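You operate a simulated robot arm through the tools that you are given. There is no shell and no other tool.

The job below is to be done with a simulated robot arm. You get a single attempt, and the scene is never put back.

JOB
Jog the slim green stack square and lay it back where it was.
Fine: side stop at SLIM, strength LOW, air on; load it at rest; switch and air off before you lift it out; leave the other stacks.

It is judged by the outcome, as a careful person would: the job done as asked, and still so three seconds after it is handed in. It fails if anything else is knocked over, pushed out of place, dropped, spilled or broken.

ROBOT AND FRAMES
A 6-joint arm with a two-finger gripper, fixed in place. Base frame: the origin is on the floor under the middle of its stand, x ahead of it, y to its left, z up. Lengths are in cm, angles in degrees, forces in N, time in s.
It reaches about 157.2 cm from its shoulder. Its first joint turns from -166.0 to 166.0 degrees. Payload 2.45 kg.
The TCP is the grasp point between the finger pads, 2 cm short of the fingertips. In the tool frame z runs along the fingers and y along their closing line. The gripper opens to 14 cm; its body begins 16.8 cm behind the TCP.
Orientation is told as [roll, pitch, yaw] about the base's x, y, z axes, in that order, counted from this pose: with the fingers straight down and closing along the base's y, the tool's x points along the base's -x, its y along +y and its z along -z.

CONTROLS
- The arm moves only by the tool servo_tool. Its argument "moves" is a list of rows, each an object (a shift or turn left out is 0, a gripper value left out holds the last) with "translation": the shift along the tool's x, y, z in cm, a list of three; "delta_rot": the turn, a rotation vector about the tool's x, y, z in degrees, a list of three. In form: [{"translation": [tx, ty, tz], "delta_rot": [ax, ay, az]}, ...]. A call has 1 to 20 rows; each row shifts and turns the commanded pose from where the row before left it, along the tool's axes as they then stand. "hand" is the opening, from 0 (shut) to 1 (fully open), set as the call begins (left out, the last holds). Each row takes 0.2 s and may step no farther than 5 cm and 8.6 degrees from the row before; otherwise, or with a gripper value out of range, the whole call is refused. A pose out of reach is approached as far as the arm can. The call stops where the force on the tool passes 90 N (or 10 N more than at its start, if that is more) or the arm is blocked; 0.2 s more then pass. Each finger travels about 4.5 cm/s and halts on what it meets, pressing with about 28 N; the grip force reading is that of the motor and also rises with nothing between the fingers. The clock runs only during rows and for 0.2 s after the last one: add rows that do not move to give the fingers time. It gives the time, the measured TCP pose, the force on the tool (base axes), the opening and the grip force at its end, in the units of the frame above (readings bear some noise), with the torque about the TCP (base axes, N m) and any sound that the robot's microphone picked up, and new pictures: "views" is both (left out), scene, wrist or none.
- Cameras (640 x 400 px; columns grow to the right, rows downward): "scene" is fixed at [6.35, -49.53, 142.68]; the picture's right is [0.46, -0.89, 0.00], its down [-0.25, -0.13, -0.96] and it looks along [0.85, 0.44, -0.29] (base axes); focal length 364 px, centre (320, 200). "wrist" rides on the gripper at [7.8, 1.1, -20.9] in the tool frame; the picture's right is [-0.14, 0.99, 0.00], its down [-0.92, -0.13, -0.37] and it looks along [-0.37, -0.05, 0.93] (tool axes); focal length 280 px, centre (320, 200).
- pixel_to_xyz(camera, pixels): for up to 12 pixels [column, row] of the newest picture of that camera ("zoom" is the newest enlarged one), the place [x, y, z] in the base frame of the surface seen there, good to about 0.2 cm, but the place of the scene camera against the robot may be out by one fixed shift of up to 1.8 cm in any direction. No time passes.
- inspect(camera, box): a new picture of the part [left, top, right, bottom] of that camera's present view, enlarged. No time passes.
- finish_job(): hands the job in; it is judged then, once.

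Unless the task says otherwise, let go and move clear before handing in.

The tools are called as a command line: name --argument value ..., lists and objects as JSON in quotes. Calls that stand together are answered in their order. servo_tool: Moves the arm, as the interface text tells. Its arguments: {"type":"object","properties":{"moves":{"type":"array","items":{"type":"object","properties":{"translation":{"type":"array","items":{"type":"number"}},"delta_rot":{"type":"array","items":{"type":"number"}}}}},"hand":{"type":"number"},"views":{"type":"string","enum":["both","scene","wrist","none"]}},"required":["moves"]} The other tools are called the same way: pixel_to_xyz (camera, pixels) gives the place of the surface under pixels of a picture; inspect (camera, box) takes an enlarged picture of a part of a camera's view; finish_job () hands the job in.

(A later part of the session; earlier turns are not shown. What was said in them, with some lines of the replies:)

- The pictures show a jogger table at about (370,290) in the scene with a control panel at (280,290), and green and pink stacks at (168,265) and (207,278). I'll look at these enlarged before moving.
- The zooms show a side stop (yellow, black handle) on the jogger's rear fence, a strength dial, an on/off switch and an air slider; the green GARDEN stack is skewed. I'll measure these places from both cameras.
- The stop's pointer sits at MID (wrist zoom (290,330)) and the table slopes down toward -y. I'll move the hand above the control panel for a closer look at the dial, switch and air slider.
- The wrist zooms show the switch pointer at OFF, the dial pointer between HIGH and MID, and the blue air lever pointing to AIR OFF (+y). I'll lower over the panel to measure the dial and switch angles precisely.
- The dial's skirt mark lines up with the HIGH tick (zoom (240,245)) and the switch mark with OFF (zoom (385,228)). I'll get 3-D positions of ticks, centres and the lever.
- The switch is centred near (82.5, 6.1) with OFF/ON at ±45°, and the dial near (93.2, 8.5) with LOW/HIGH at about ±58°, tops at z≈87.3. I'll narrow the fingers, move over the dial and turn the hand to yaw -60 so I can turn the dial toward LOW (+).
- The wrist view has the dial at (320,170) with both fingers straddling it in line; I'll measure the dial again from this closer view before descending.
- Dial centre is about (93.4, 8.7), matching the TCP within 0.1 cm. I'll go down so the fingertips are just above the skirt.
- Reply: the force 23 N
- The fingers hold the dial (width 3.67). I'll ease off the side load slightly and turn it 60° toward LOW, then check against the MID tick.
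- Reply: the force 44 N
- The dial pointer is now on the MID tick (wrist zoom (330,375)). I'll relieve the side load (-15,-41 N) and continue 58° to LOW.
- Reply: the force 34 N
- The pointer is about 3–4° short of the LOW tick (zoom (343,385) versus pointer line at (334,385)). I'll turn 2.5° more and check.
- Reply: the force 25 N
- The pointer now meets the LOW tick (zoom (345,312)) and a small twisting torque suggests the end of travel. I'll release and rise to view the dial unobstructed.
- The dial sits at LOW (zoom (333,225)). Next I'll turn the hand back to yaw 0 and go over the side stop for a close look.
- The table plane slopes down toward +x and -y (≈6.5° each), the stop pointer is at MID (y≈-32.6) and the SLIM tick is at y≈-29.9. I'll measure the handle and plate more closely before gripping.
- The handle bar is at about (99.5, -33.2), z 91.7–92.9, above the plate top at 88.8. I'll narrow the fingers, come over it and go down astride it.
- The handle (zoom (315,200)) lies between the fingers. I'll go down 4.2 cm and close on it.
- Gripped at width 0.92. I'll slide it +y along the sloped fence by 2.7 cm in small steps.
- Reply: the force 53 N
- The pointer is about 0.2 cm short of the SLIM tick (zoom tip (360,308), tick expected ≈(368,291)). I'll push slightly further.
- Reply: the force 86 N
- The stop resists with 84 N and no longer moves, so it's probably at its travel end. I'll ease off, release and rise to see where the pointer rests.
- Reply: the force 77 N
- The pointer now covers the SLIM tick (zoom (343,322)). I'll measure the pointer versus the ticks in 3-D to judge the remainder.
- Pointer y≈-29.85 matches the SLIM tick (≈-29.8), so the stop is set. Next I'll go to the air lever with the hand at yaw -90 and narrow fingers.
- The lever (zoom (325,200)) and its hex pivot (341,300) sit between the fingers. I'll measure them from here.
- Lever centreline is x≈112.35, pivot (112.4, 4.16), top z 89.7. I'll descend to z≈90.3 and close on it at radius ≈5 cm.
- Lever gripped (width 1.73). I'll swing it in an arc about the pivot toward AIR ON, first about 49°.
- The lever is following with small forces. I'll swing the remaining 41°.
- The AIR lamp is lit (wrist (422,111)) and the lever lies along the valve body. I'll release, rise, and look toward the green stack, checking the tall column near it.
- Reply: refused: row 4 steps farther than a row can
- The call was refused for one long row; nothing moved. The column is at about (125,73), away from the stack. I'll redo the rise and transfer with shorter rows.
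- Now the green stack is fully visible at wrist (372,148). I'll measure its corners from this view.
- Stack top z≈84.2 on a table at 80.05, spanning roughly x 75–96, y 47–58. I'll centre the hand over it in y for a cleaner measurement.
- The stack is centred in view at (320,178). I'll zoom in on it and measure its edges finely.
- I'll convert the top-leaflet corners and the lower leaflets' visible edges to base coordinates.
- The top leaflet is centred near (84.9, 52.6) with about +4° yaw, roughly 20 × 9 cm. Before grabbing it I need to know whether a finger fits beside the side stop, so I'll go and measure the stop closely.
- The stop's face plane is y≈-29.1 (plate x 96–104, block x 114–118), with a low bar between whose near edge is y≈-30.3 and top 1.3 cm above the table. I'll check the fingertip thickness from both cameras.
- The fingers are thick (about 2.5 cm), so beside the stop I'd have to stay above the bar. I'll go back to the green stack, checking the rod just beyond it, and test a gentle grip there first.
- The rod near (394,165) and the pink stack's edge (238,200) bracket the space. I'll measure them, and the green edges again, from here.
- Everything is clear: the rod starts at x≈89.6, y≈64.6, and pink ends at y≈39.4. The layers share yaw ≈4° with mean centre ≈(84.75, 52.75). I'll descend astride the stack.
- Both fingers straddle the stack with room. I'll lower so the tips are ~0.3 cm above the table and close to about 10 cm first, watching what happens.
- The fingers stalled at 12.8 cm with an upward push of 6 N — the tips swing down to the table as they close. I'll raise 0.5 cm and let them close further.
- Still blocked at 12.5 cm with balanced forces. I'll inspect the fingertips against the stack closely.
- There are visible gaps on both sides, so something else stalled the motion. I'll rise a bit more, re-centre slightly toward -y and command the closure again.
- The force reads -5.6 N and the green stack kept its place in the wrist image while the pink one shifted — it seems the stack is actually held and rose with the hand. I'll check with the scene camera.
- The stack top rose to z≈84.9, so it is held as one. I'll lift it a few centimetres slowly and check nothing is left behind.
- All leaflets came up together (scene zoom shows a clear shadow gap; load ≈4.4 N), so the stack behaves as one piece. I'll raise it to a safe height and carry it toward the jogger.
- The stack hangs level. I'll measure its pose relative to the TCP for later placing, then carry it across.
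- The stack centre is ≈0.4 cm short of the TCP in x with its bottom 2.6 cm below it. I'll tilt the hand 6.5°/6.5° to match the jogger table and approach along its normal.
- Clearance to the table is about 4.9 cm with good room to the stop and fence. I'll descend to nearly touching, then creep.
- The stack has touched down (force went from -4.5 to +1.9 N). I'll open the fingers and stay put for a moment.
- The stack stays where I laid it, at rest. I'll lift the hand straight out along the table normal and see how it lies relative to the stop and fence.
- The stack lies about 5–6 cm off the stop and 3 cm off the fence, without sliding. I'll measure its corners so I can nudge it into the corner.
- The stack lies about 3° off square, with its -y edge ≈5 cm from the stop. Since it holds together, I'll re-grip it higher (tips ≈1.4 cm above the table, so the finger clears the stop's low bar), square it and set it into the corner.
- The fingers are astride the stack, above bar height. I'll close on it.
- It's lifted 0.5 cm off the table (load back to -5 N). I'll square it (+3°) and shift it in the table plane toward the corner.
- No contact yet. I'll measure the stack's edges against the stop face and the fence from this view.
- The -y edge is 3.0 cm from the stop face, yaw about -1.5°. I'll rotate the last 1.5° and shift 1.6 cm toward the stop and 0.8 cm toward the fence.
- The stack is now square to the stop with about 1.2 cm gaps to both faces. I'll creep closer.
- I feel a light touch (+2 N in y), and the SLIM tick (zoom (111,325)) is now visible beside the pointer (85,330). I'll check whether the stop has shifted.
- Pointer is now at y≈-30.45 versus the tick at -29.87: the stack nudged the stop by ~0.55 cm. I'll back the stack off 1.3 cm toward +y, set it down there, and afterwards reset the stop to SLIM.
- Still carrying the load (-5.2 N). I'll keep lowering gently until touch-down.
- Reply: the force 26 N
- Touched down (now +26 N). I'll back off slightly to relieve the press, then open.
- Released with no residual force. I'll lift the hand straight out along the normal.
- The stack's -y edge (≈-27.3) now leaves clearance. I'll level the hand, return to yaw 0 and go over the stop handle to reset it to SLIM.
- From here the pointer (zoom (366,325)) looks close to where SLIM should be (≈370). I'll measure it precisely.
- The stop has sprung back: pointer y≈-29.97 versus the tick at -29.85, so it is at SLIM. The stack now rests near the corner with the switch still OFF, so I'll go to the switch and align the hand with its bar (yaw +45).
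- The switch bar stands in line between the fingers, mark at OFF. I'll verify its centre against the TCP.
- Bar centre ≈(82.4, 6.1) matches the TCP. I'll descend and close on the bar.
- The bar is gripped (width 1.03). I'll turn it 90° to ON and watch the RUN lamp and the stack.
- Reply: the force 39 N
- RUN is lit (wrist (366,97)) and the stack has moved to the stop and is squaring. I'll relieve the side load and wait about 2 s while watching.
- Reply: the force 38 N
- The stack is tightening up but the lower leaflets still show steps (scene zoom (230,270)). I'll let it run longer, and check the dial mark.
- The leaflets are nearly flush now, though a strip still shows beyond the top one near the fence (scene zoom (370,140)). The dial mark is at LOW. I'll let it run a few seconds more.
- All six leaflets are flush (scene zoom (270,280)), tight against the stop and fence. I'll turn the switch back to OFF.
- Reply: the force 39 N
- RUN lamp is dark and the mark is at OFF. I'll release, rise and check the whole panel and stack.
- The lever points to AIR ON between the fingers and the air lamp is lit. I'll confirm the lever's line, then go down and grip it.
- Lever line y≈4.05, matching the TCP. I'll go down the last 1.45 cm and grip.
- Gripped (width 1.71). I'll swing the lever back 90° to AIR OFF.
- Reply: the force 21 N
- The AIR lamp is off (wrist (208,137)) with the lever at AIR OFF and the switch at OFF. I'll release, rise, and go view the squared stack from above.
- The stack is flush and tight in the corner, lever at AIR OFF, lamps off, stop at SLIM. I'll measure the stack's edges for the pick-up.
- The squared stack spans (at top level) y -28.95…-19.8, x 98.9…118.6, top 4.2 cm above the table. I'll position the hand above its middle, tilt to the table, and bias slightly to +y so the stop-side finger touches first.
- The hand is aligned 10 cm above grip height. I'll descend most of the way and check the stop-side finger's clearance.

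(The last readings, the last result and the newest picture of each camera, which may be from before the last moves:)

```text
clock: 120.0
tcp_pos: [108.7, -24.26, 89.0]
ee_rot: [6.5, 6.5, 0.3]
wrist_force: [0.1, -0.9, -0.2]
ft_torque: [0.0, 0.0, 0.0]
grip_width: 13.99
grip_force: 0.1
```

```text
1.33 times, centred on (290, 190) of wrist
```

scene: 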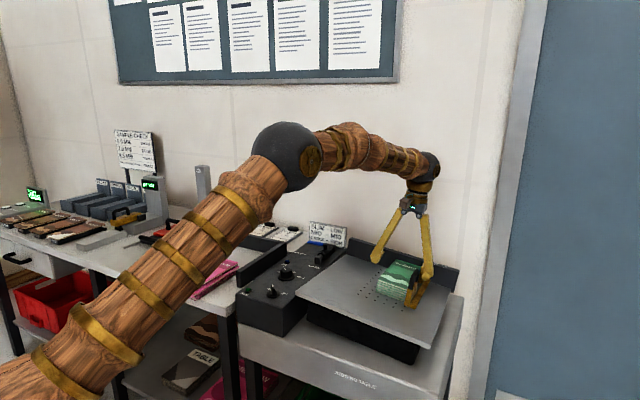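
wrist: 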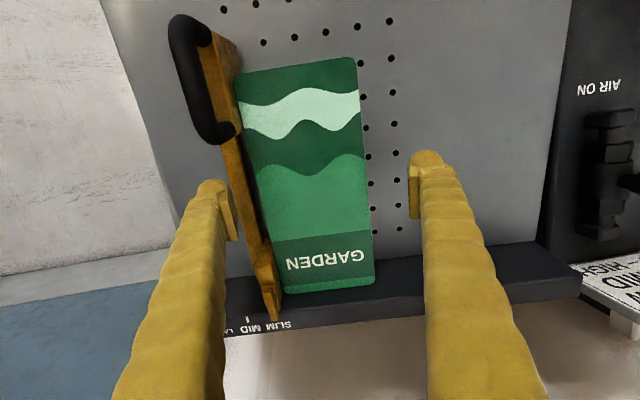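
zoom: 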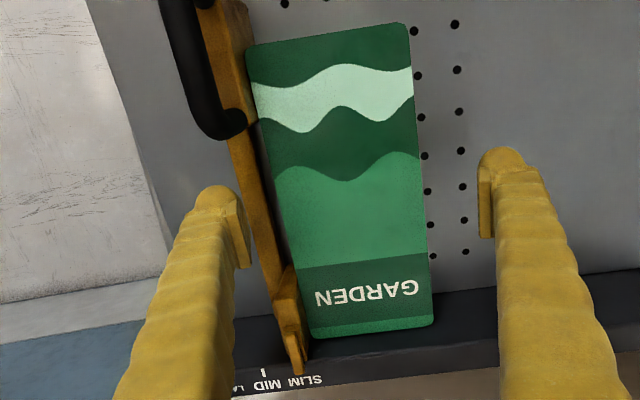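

Good straddle with the stop-side finger above the low bar, near gap slightly smaller. I'll go down the last 2 cm.

servo_tool --moves '[{"translation": [0, 0, 1]}, {"translation": [0, 0, 1]}, {}]' --hand 1.0 --views "both"

inspect --camera "scene" --box '[360, 220, 470, 320]'

```text
clock: 120.8
tcp_pos: [108.5, -24.08, 86.83]
ee_rot: [6.4, 6.5, 0.3]
wrist_force: [-0.3, 0.0, 0.4]
ft_torque: [0.02, 0.02, 0.0]
grip_width: 13.98
grip_force: 0.0
```

scene: 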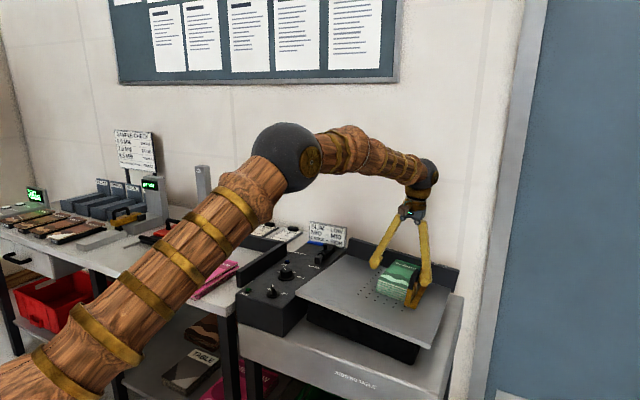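
wrist: 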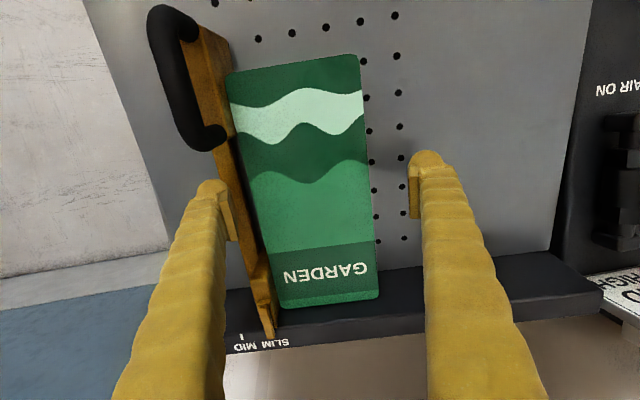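

```text
4.00 times, centred on (415, 270) of scene
```

zoom: 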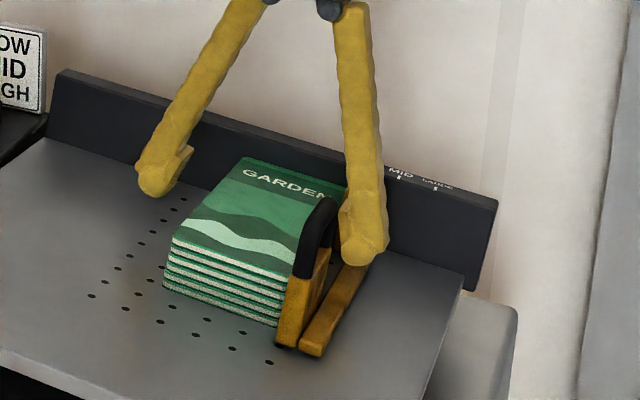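

Gap on the stop side is smaller than on the far side, as intended. I'll close on the stack.

servo_tool --moves '[{}, {}, {}, {}, {}]' --hand 0.0 --views "both"

inspect --camera "scene" --box '[360, 220, 470, 320]'

inspect --camera "wrist" --box '[190, 40, 430, 340]'

```text
clock: 122.0
tcp_pos: [108.53, -24.14, 87.06]
ee_rot: [6.5, 6.5, 0.2]
wrist_force: [-2.2, -7.0, 4.1]
ft_torque: [-0.07, -0.02, 0.0]
grip_width: 9.43
grip_force: 28.8
```

scene: 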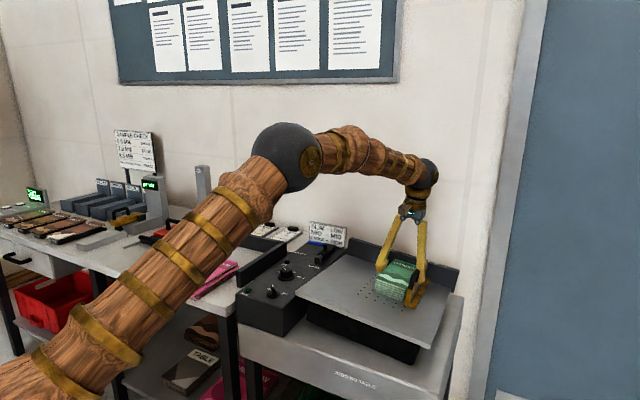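
wrist: 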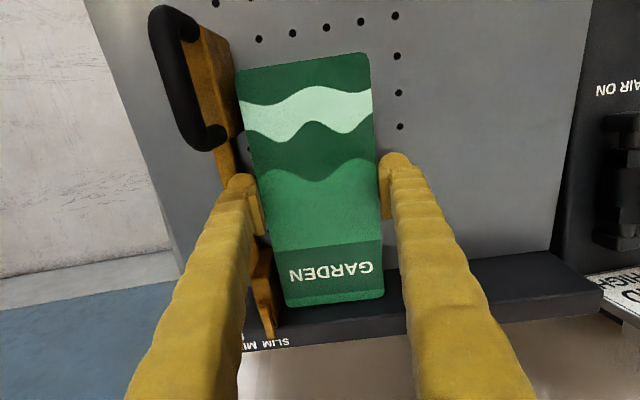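

```text
4.00 times, centred on (415, 270) of scene
```

zoom: 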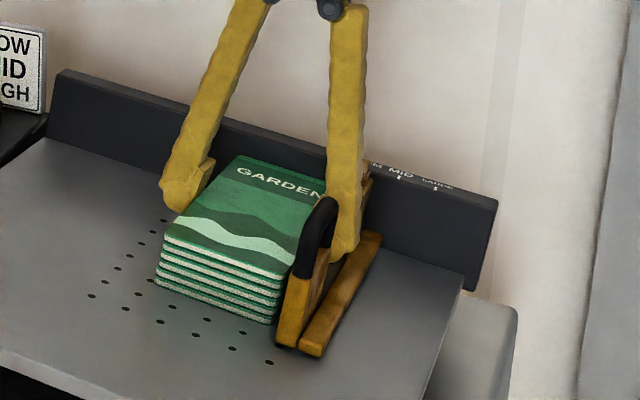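

```text
1.33 times, centred on (310, 190) of wrist
```

zoom: 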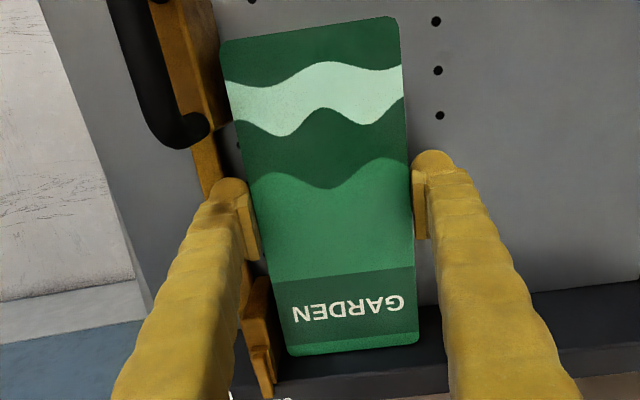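

Held at 9.43 cm, now clear of the stop. I'll lift gently, ease away from fence and stop, and then raise along the normal.

servo_tool --moves '[{"translation": [0, 0, -0.3]}, {"translation": [0.3, 0.25, -0.3]}, {"translation": [0.3, 0.25, -0.5]}, {"translation": [0, 0, -1]}, {"translation": [0, 0, -2]}, {}]' --hand 0.0 --views "both"

inspect --camera "scene" --box '[340, 210, 470, 320]'

```text
clock: 123.4
tcp_pos: [108.43, -23.86, 91.13]
ee_rot: [6.5, 6.6, 0.4]
wrist_force: [-0.6, -0.1, -4.6]
ft_torque: [-0.02, 0.06, 0.02]
grip_width: 9.44
grip_force: 28.0
```

scene: 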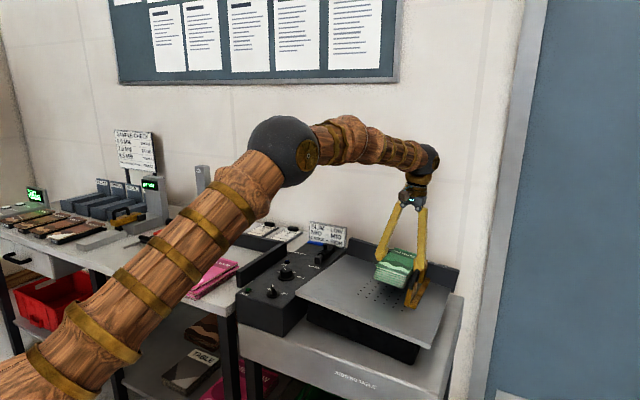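
wrist: 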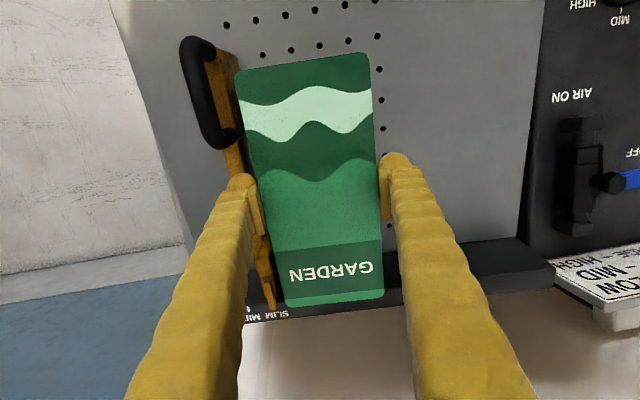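

```text
3.64 times, centred on (405, 265) of scene
```

zoom: 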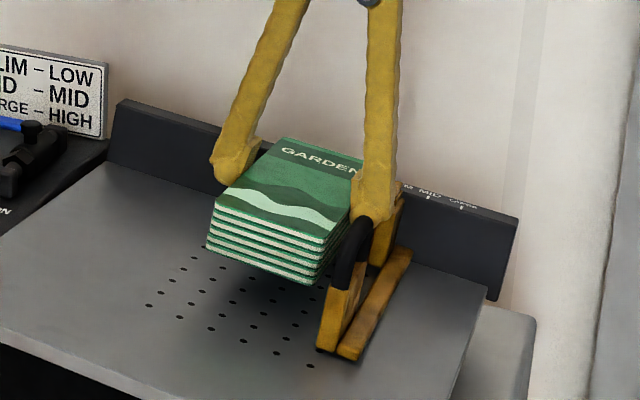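

The squared stack is up whole (load -4.6 N). I'll raise it, level the hand, and measure the stack relative to the TCP.

servo_tool --moves '[{"translation": [0, 0, -3]}, {"translation": [0, 0, -4]}, {"translation": [0, 0, -4]}, {"translation": [0, 0, -3]}, {"delta_rot": [2.2, -2.2, 0]}, {"delta_rot": [2.2, -2.2, 0]}, {"delta_rot": [2.1, -2.1, 0]}, {}]' --hand 0.0 --views "both"

pixel_to_xyz --camera "wrist" --pixels '[[240, 75], [366, 58], [380, 292], [288, 301], [250, 140], [372, 130], [310, 180]]'

inspect --camera "wrist" --box '[220, 40, 400, 320]'

```text
clock: 125.2
tcp_pos: [109.86, -25.66, 105.04]
ee_rot: [0.0, 0.0, -0.2]
wrist_force: [0.0, -0.1, -4.7]
ft_torque: [-0.02, 0.02, 0.02]
grip_width: 9.45
grip_force: 28.2
```

scene: 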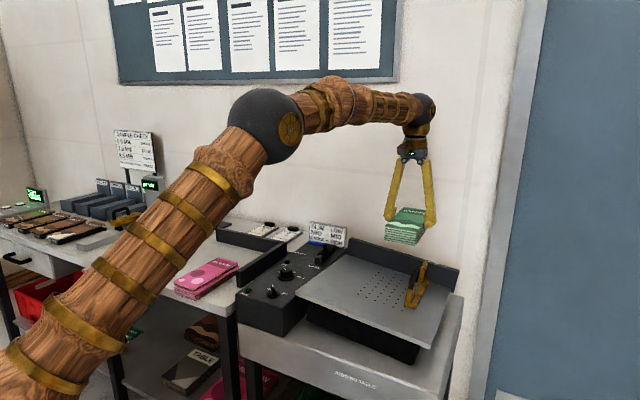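
wrist: 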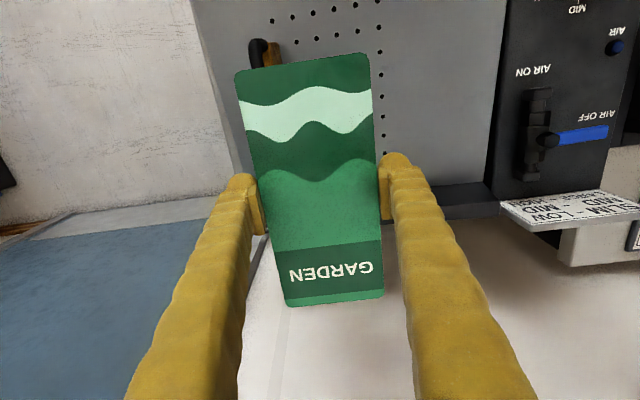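

```text
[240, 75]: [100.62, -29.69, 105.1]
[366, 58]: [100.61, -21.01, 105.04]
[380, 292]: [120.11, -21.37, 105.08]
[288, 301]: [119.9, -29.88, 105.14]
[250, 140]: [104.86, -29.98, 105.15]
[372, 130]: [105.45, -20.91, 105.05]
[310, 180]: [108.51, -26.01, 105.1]
```

```text
1.43 times, centred on (310, 180) of wrist
```

zoom: 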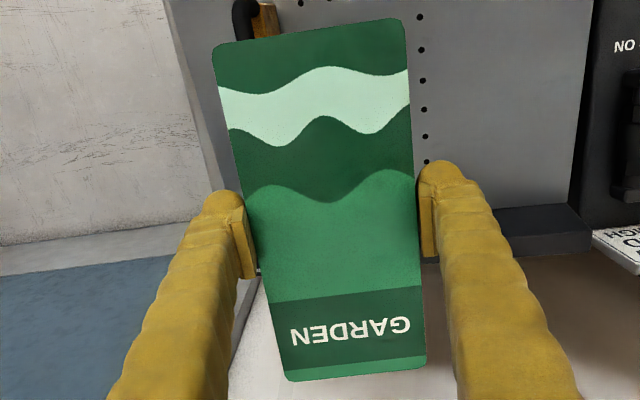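

The stack's centre is (+0.4,+0.2) from the TCP, yaw -0.6°, bottom ≈4.05 cm below. Home centre is (84.7, 52.65) at yaw ≈4.2°, so I'll carry it to TCP (84.3, 52.4), keeping high.

servo_tool --moves '[{"translation": [1.0, 3.0, 0]}, {"translation": [1.53, 4.5, 0]}, {"translation": [1.53, 4.5, 0]}, {"translation": [1.53, 4.6, 0]}, {"translation": [1.53, 4.6, 0]}, {"translation": [1.53, 4.6, 0]}, {"translation": [1.53, 4.6, 0]}, {"translation": [1.53, 4.6, 0]}, {"translation": [1.53, 4.6, 0]}, {"translation": [1.53, 4.6, 0]}, {"translation": [1.53, 4.6, 0]}, {"translation": [1.53, 4.6, 0]}, {"translation": [1.53, 4.6, 0]}, {"translation": [1.53, 4.6, 0]}, {"translation": [1.53, 4.6, 0]}, {"translation": [1.53, 4.6, 0]}, {"translation": [1.0, 4.28, 0]}, {"translation": [0.59, 2.3, 0]}, {}]' --hand 0.0 --views "both"

```text
clock: 129.2
tcp_pos: [84.46, 52.67, 104.94]
ee_rot: [0.1, 0.0, 0.0]
wrist_force: [0.6, 0.8, -4.7]
ft_torque: [-0.02, 0.03, 0.0]
grip_width: 9.43
grip_force: 27.9
```

scene: 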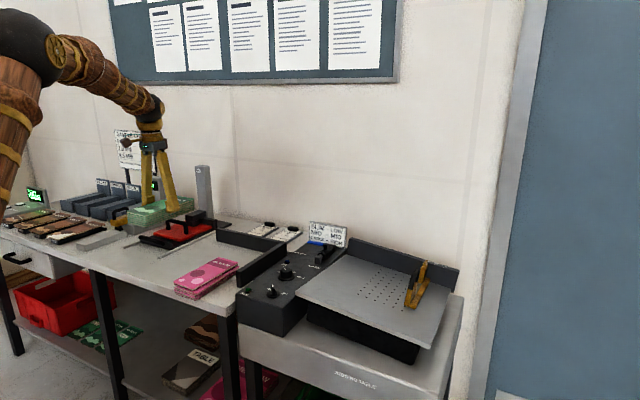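
wrist: 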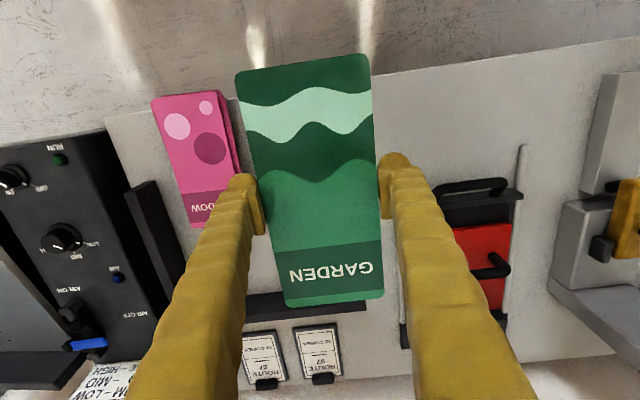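

I'm over home; I'll rotate to yaw 4.8, trim the position, and descend most of the way.

servo_tool --moves '[{"translation": [0.14, -0.25, 0]}, {"delta_rot": [0, 0, -4.8]}, {"translation": [0, 0, 4]}, {"translation": [0, 0, 4]}, {"translation": [0, 0, 4]}, {"translation": [0, 0, 4]}, {"translation": [0, 0, 2]}, {}]' --hand 0.0 --views "both"

pixel_to_xyz --camera "wrist" --pixels '[[240, 75], [366, 58], [380, 292], [288, 301], [310, 180]]'

inspect --camera "scene" --box '[110, 190, 250, 310]'

```text
clock: 131.0
tcp_pos: [84.33, 52.52, 86.8]
ee_rot: [0.0, -0.1, 4.6]
wrist_force: [-0.4, 0.7, -5.0]
ft_torque: [0.02, 0.05, 0.0]
grip_width: 9.44
grip_force: 27.9
```

scene: 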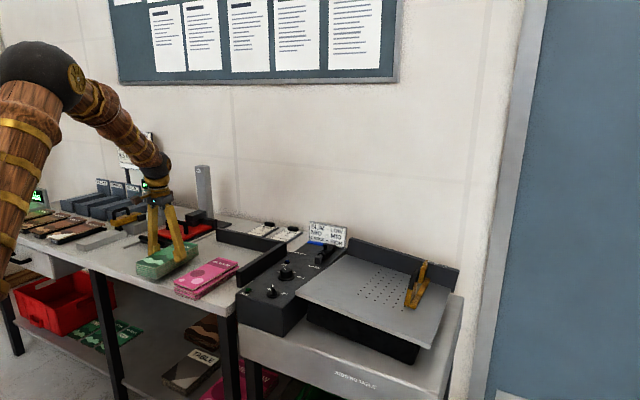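
wrist: 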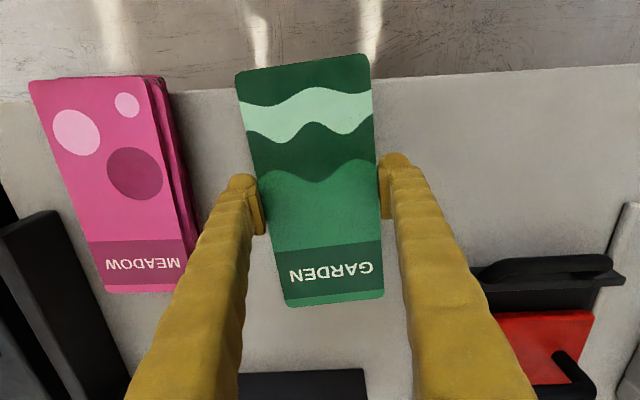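

```text
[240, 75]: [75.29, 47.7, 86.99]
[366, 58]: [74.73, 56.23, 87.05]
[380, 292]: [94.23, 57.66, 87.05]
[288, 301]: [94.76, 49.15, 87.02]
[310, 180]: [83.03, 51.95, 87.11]
```

```text
3.33 times, centred on (180, 250) of scene
```

zoom: 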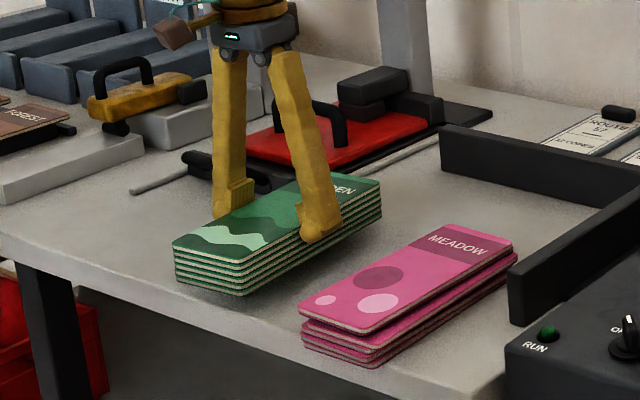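

The corners now match the original ones within ~0.2 cm; the top must still drop ~2.85 cm. I'll lower and creep to touch-down.

servo_tool --moves '[{"translation": [0, 0, 1]}, {"translation": [0, 0, 1]}, {"translation": [0, 0, 0.5]}, {}]' --hand 0.0 --views "none"

servo_tool --moves '[{"translation": [0, 0, 0.15]}, {"translation": [0, 0, 0.1]}, {}]' --hand 0.0 --views "none"

```text
clock: 132.0
tcp_pos: [84.38, 52.55, 84.45]
ee_rot: [0.1, 0.1, 4.7]
wrist_force: [-1.5, -0.5, -4.9]
ft_torque: [-0.01, 0.01, -0.01]
grip_width: 9.42
grip_force: 28.0
```

```text
clock: 132.8
tcp_pos: [84.35, 52.64, 84.24]
ee_rot: [0.0, 0.0, 4.7]
wrist_force: [0.3, -0.4, -5.0]
ft_torque: [-0.02, 0.04, -0.03]
grip_width: 9.43
grip_force: 28.2
```

Still carrying the full load (-5.0 N). I'll keep creeping down.

servo_tool --moves '[{"translation": [0, 0, 0.1]}, {}]' --hand 0.0 --views "none"

servo_tool --moves '[{"translation": [0, 0, 0.07]}, {}]' --hand 0.0 --views "none"

```text
clock: 133.4
tcp_pos: [84.24, 52.52, 84.1]
ee_rot: [0.0, 0.1, 4.7]
wrist_force: [-1.8, -1.2, 2.0]
ft_torque: [0.26, 0.16, 0.06]
grip_width: 9.45
grip_force: 27.8
```

```text
clock: 134.0
tcp_pos: [84.35, 52.58, 84.22]
ee_rot: [0.1, -0.1, 4.7]
wrist_force: [-2.1, -2.4, 11.6]
ft_torque: [0.62, 0.22, 0.02]
grip_width: 9.45
grip_force: 28.4
```

Touched down (now +11.6 N). I'll relieve the press slightly and open the fingers.

servo_tool --moves '[{"translation": [0, 0, -0.08]}, {}]' --hand 0.0 --views "none"

servo_tool --moves '[{}, {}, {}, {}]' --hand 0.93 --views "both"

inspect --camera "scene" --box '[110, 190, 250, 310]'

```text
clock: 134.6
tcp_pos: [84.32, 52.6, 84.15]
ee_rot: [0.1, -0.1, 4.6]
wrist_force: [2.3, 1.4, 3.4]
ft_torque: [0.45, -0.42, -0.1]
grip_width: 9.46
grip_force: 27.7
```

```text
clock: 135.6
tcp_pos: [84.32, 52.67, 84.02]
ee_rot: [0.0, 0.1, 4.7]
wrist_force: [-0.1, -0.1, 0.5]
ft_torque: [0.04, -0.05, 0.0]
grip_width: 13.0
grip_force: 0.0
```

scene: 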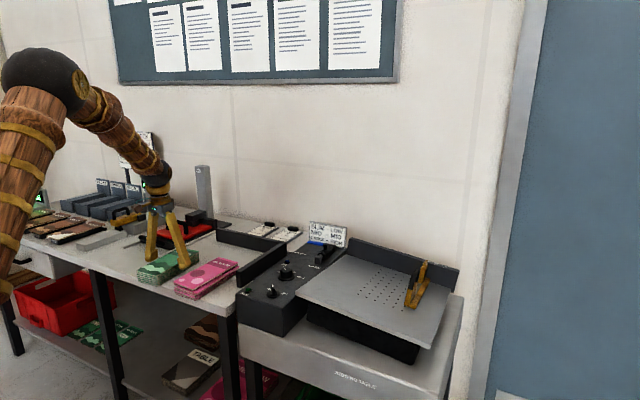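
wrist: 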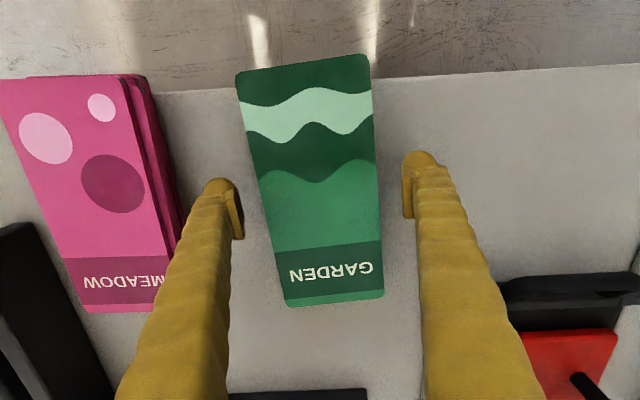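

```text
3.33 times, centred on (180, 250) of scene
```

zoom: 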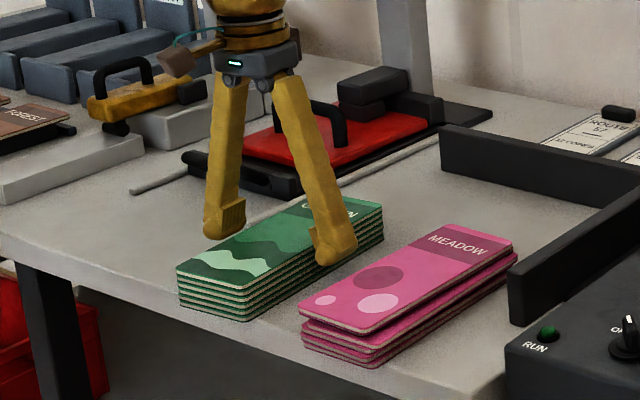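

The stack stands released, square, at home. I'll lift the hand straight up and check everything from above.

servo_tool --moves '[{"translation": [0, 0, -2]}, {"translation": [0, 0, -4]}, {"translation": [0, 0, -5]}, {"translation": [0, 0, -5]}, {"translation": [0, 0, -5]}, {"delta_rot": [0, 0, 4.8]}, {}]' --hand 0.93 --views "both"

pixel_to_xyz --camera "wrist" --pixels '[[285, 80], [345, 75], [352, 185], [300, 195], [320, 130]]'

inspect --camera "scene" --box '[110, 190, 250, 310]'

inspect --camera "scene" --box '[230, 215, 470, 345]'

inspect --camera "wrist" --box '[0, 50, 420, 330]'

```text
clock: 137.2
tcp_pos: [84.4, 52.74, 105.05]
ee_rot: [-0.1, 0.0, -0.1]
wrist_force: [0.4, -0.3, 0.2]
ft_torque: [0.0, 0.01, 0.02]
grip_width: 13.02
grip_force: 0.0
```

scene: 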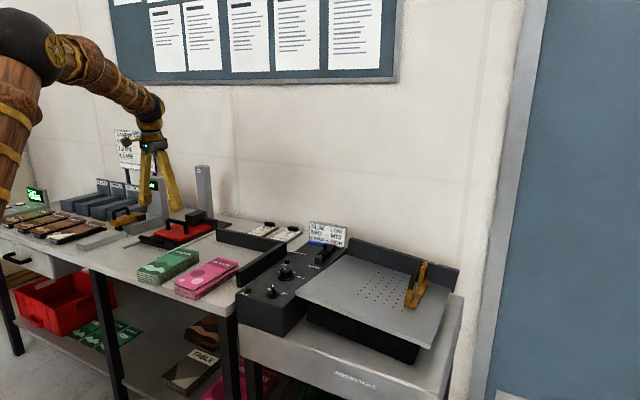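
wrist: 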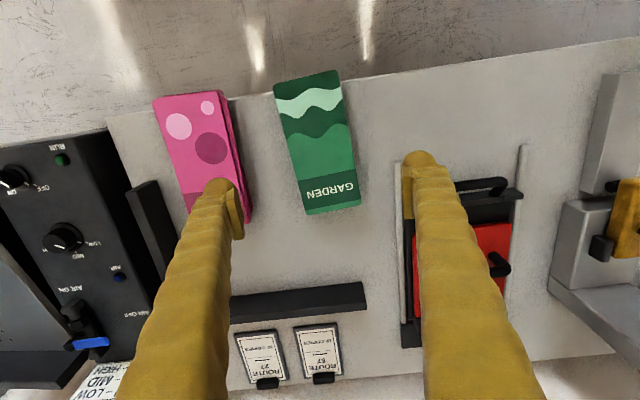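

```text
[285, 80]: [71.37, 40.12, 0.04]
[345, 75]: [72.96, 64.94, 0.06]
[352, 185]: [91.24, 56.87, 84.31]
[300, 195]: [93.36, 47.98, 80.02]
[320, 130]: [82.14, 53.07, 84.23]
```

```text
3.33 times, centred on (180, 250) of scene
```

zoom: 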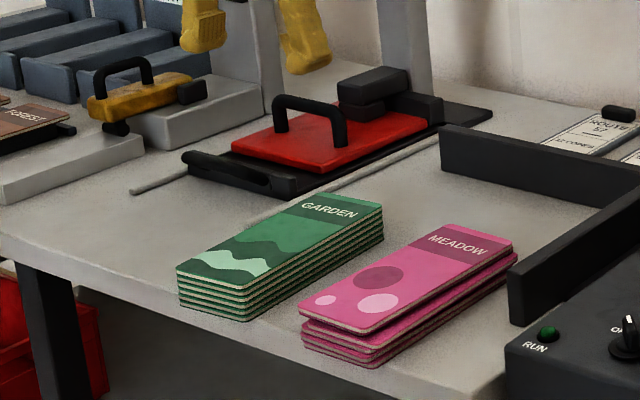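

```text
2.67 times, centred on (350, 280) of scene
```

zoom: 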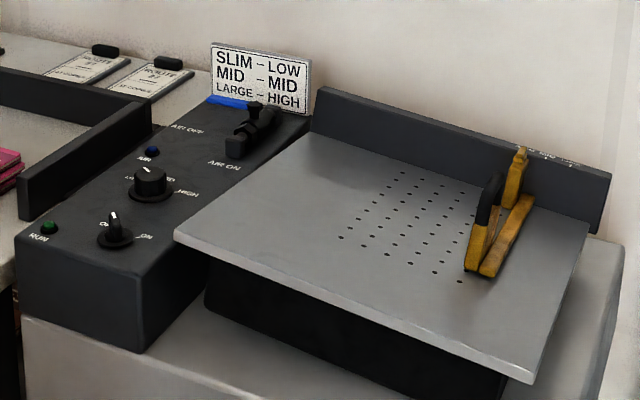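

```text
1.43 times, centred on (210, 190) of wrist
```

zoom: 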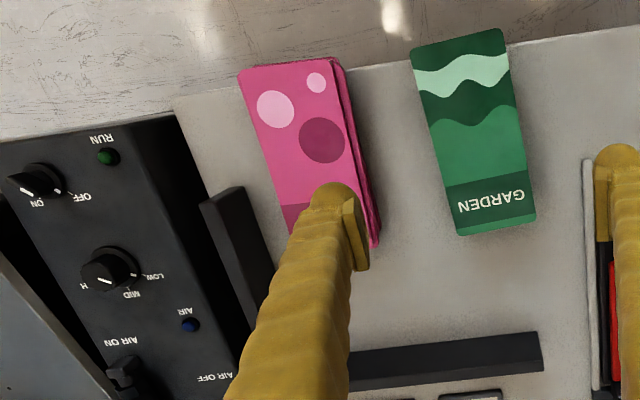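

The stack is square at home, the pink stack is untouched, lamps are dark, the lever is at AIR OFF and the stop is at SLIM. One last measurement of the stack's corners before handing in.

pixel_to_xyz --camera "wrist" --pixels '[[279, 88], [336, 74], [356, 201], [310, 211], [158, 100], [228, 95]]'

inspect --camera "wrist" --box '[0, 140, 130, 260]'

```text
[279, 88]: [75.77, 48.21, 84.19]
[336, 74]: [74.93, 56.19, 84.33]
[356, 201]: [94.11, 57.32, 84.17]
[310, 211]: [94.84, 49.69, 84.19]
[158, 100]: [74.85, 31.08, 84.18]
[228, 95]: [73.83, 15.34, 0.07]
```

```text
3.33 times, centred on (65, 200) of wrist
```

zoom: 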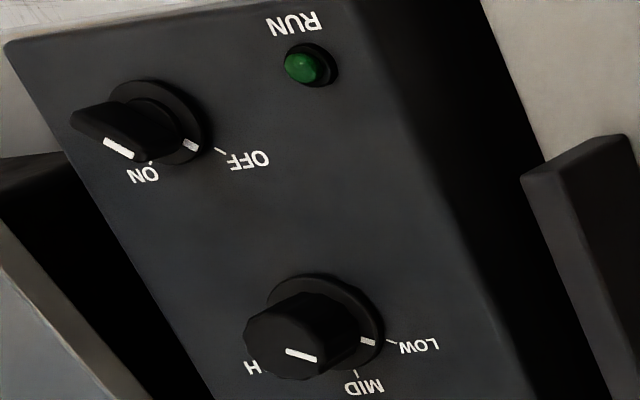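

The skirt marks confirm the switch at OFF (zoom (190,143)) and the dial at LOW (368,341). The stack's corners are within a few millimetres of where they started, and the hand is clear, so I'm handing in.

finish_job

```text
The job is handed in.
```

The slim green GARDEN stack is jogged square and back where it was, with its corners within about half a centimetre of where they started. I handed the job in after checking it from above; no verdict has come back.

- **Jogger settings:** Side stop at SLIM, dial at LOW and air on. I loaded the stack with the switch off and ran it for about 8–10 seconds, until all six leaflets were flush.
- **Before lifting:** I turned the switch off, then the air, and both lamps were dark. The jogger is left at SLIM and LOW with both off.
- **Side stop nudge:** While loading, the stack pushed the side stop about half a centimetre off SLIM. I backed the stack away and the stop sprang back. Before I ran the jogger it measured within about 0.1 cm of the SLIM mark, and it still pointed there when I checked afterwards.
- **Loading took two tries:** I first set the stack down a few centimetres short of the corner, then re-gripped it at rest and placed it nearer before running.
- **Everything else:** I saw nothing else moved or knocked over. The pink stack is where it was, and the arm is clear.
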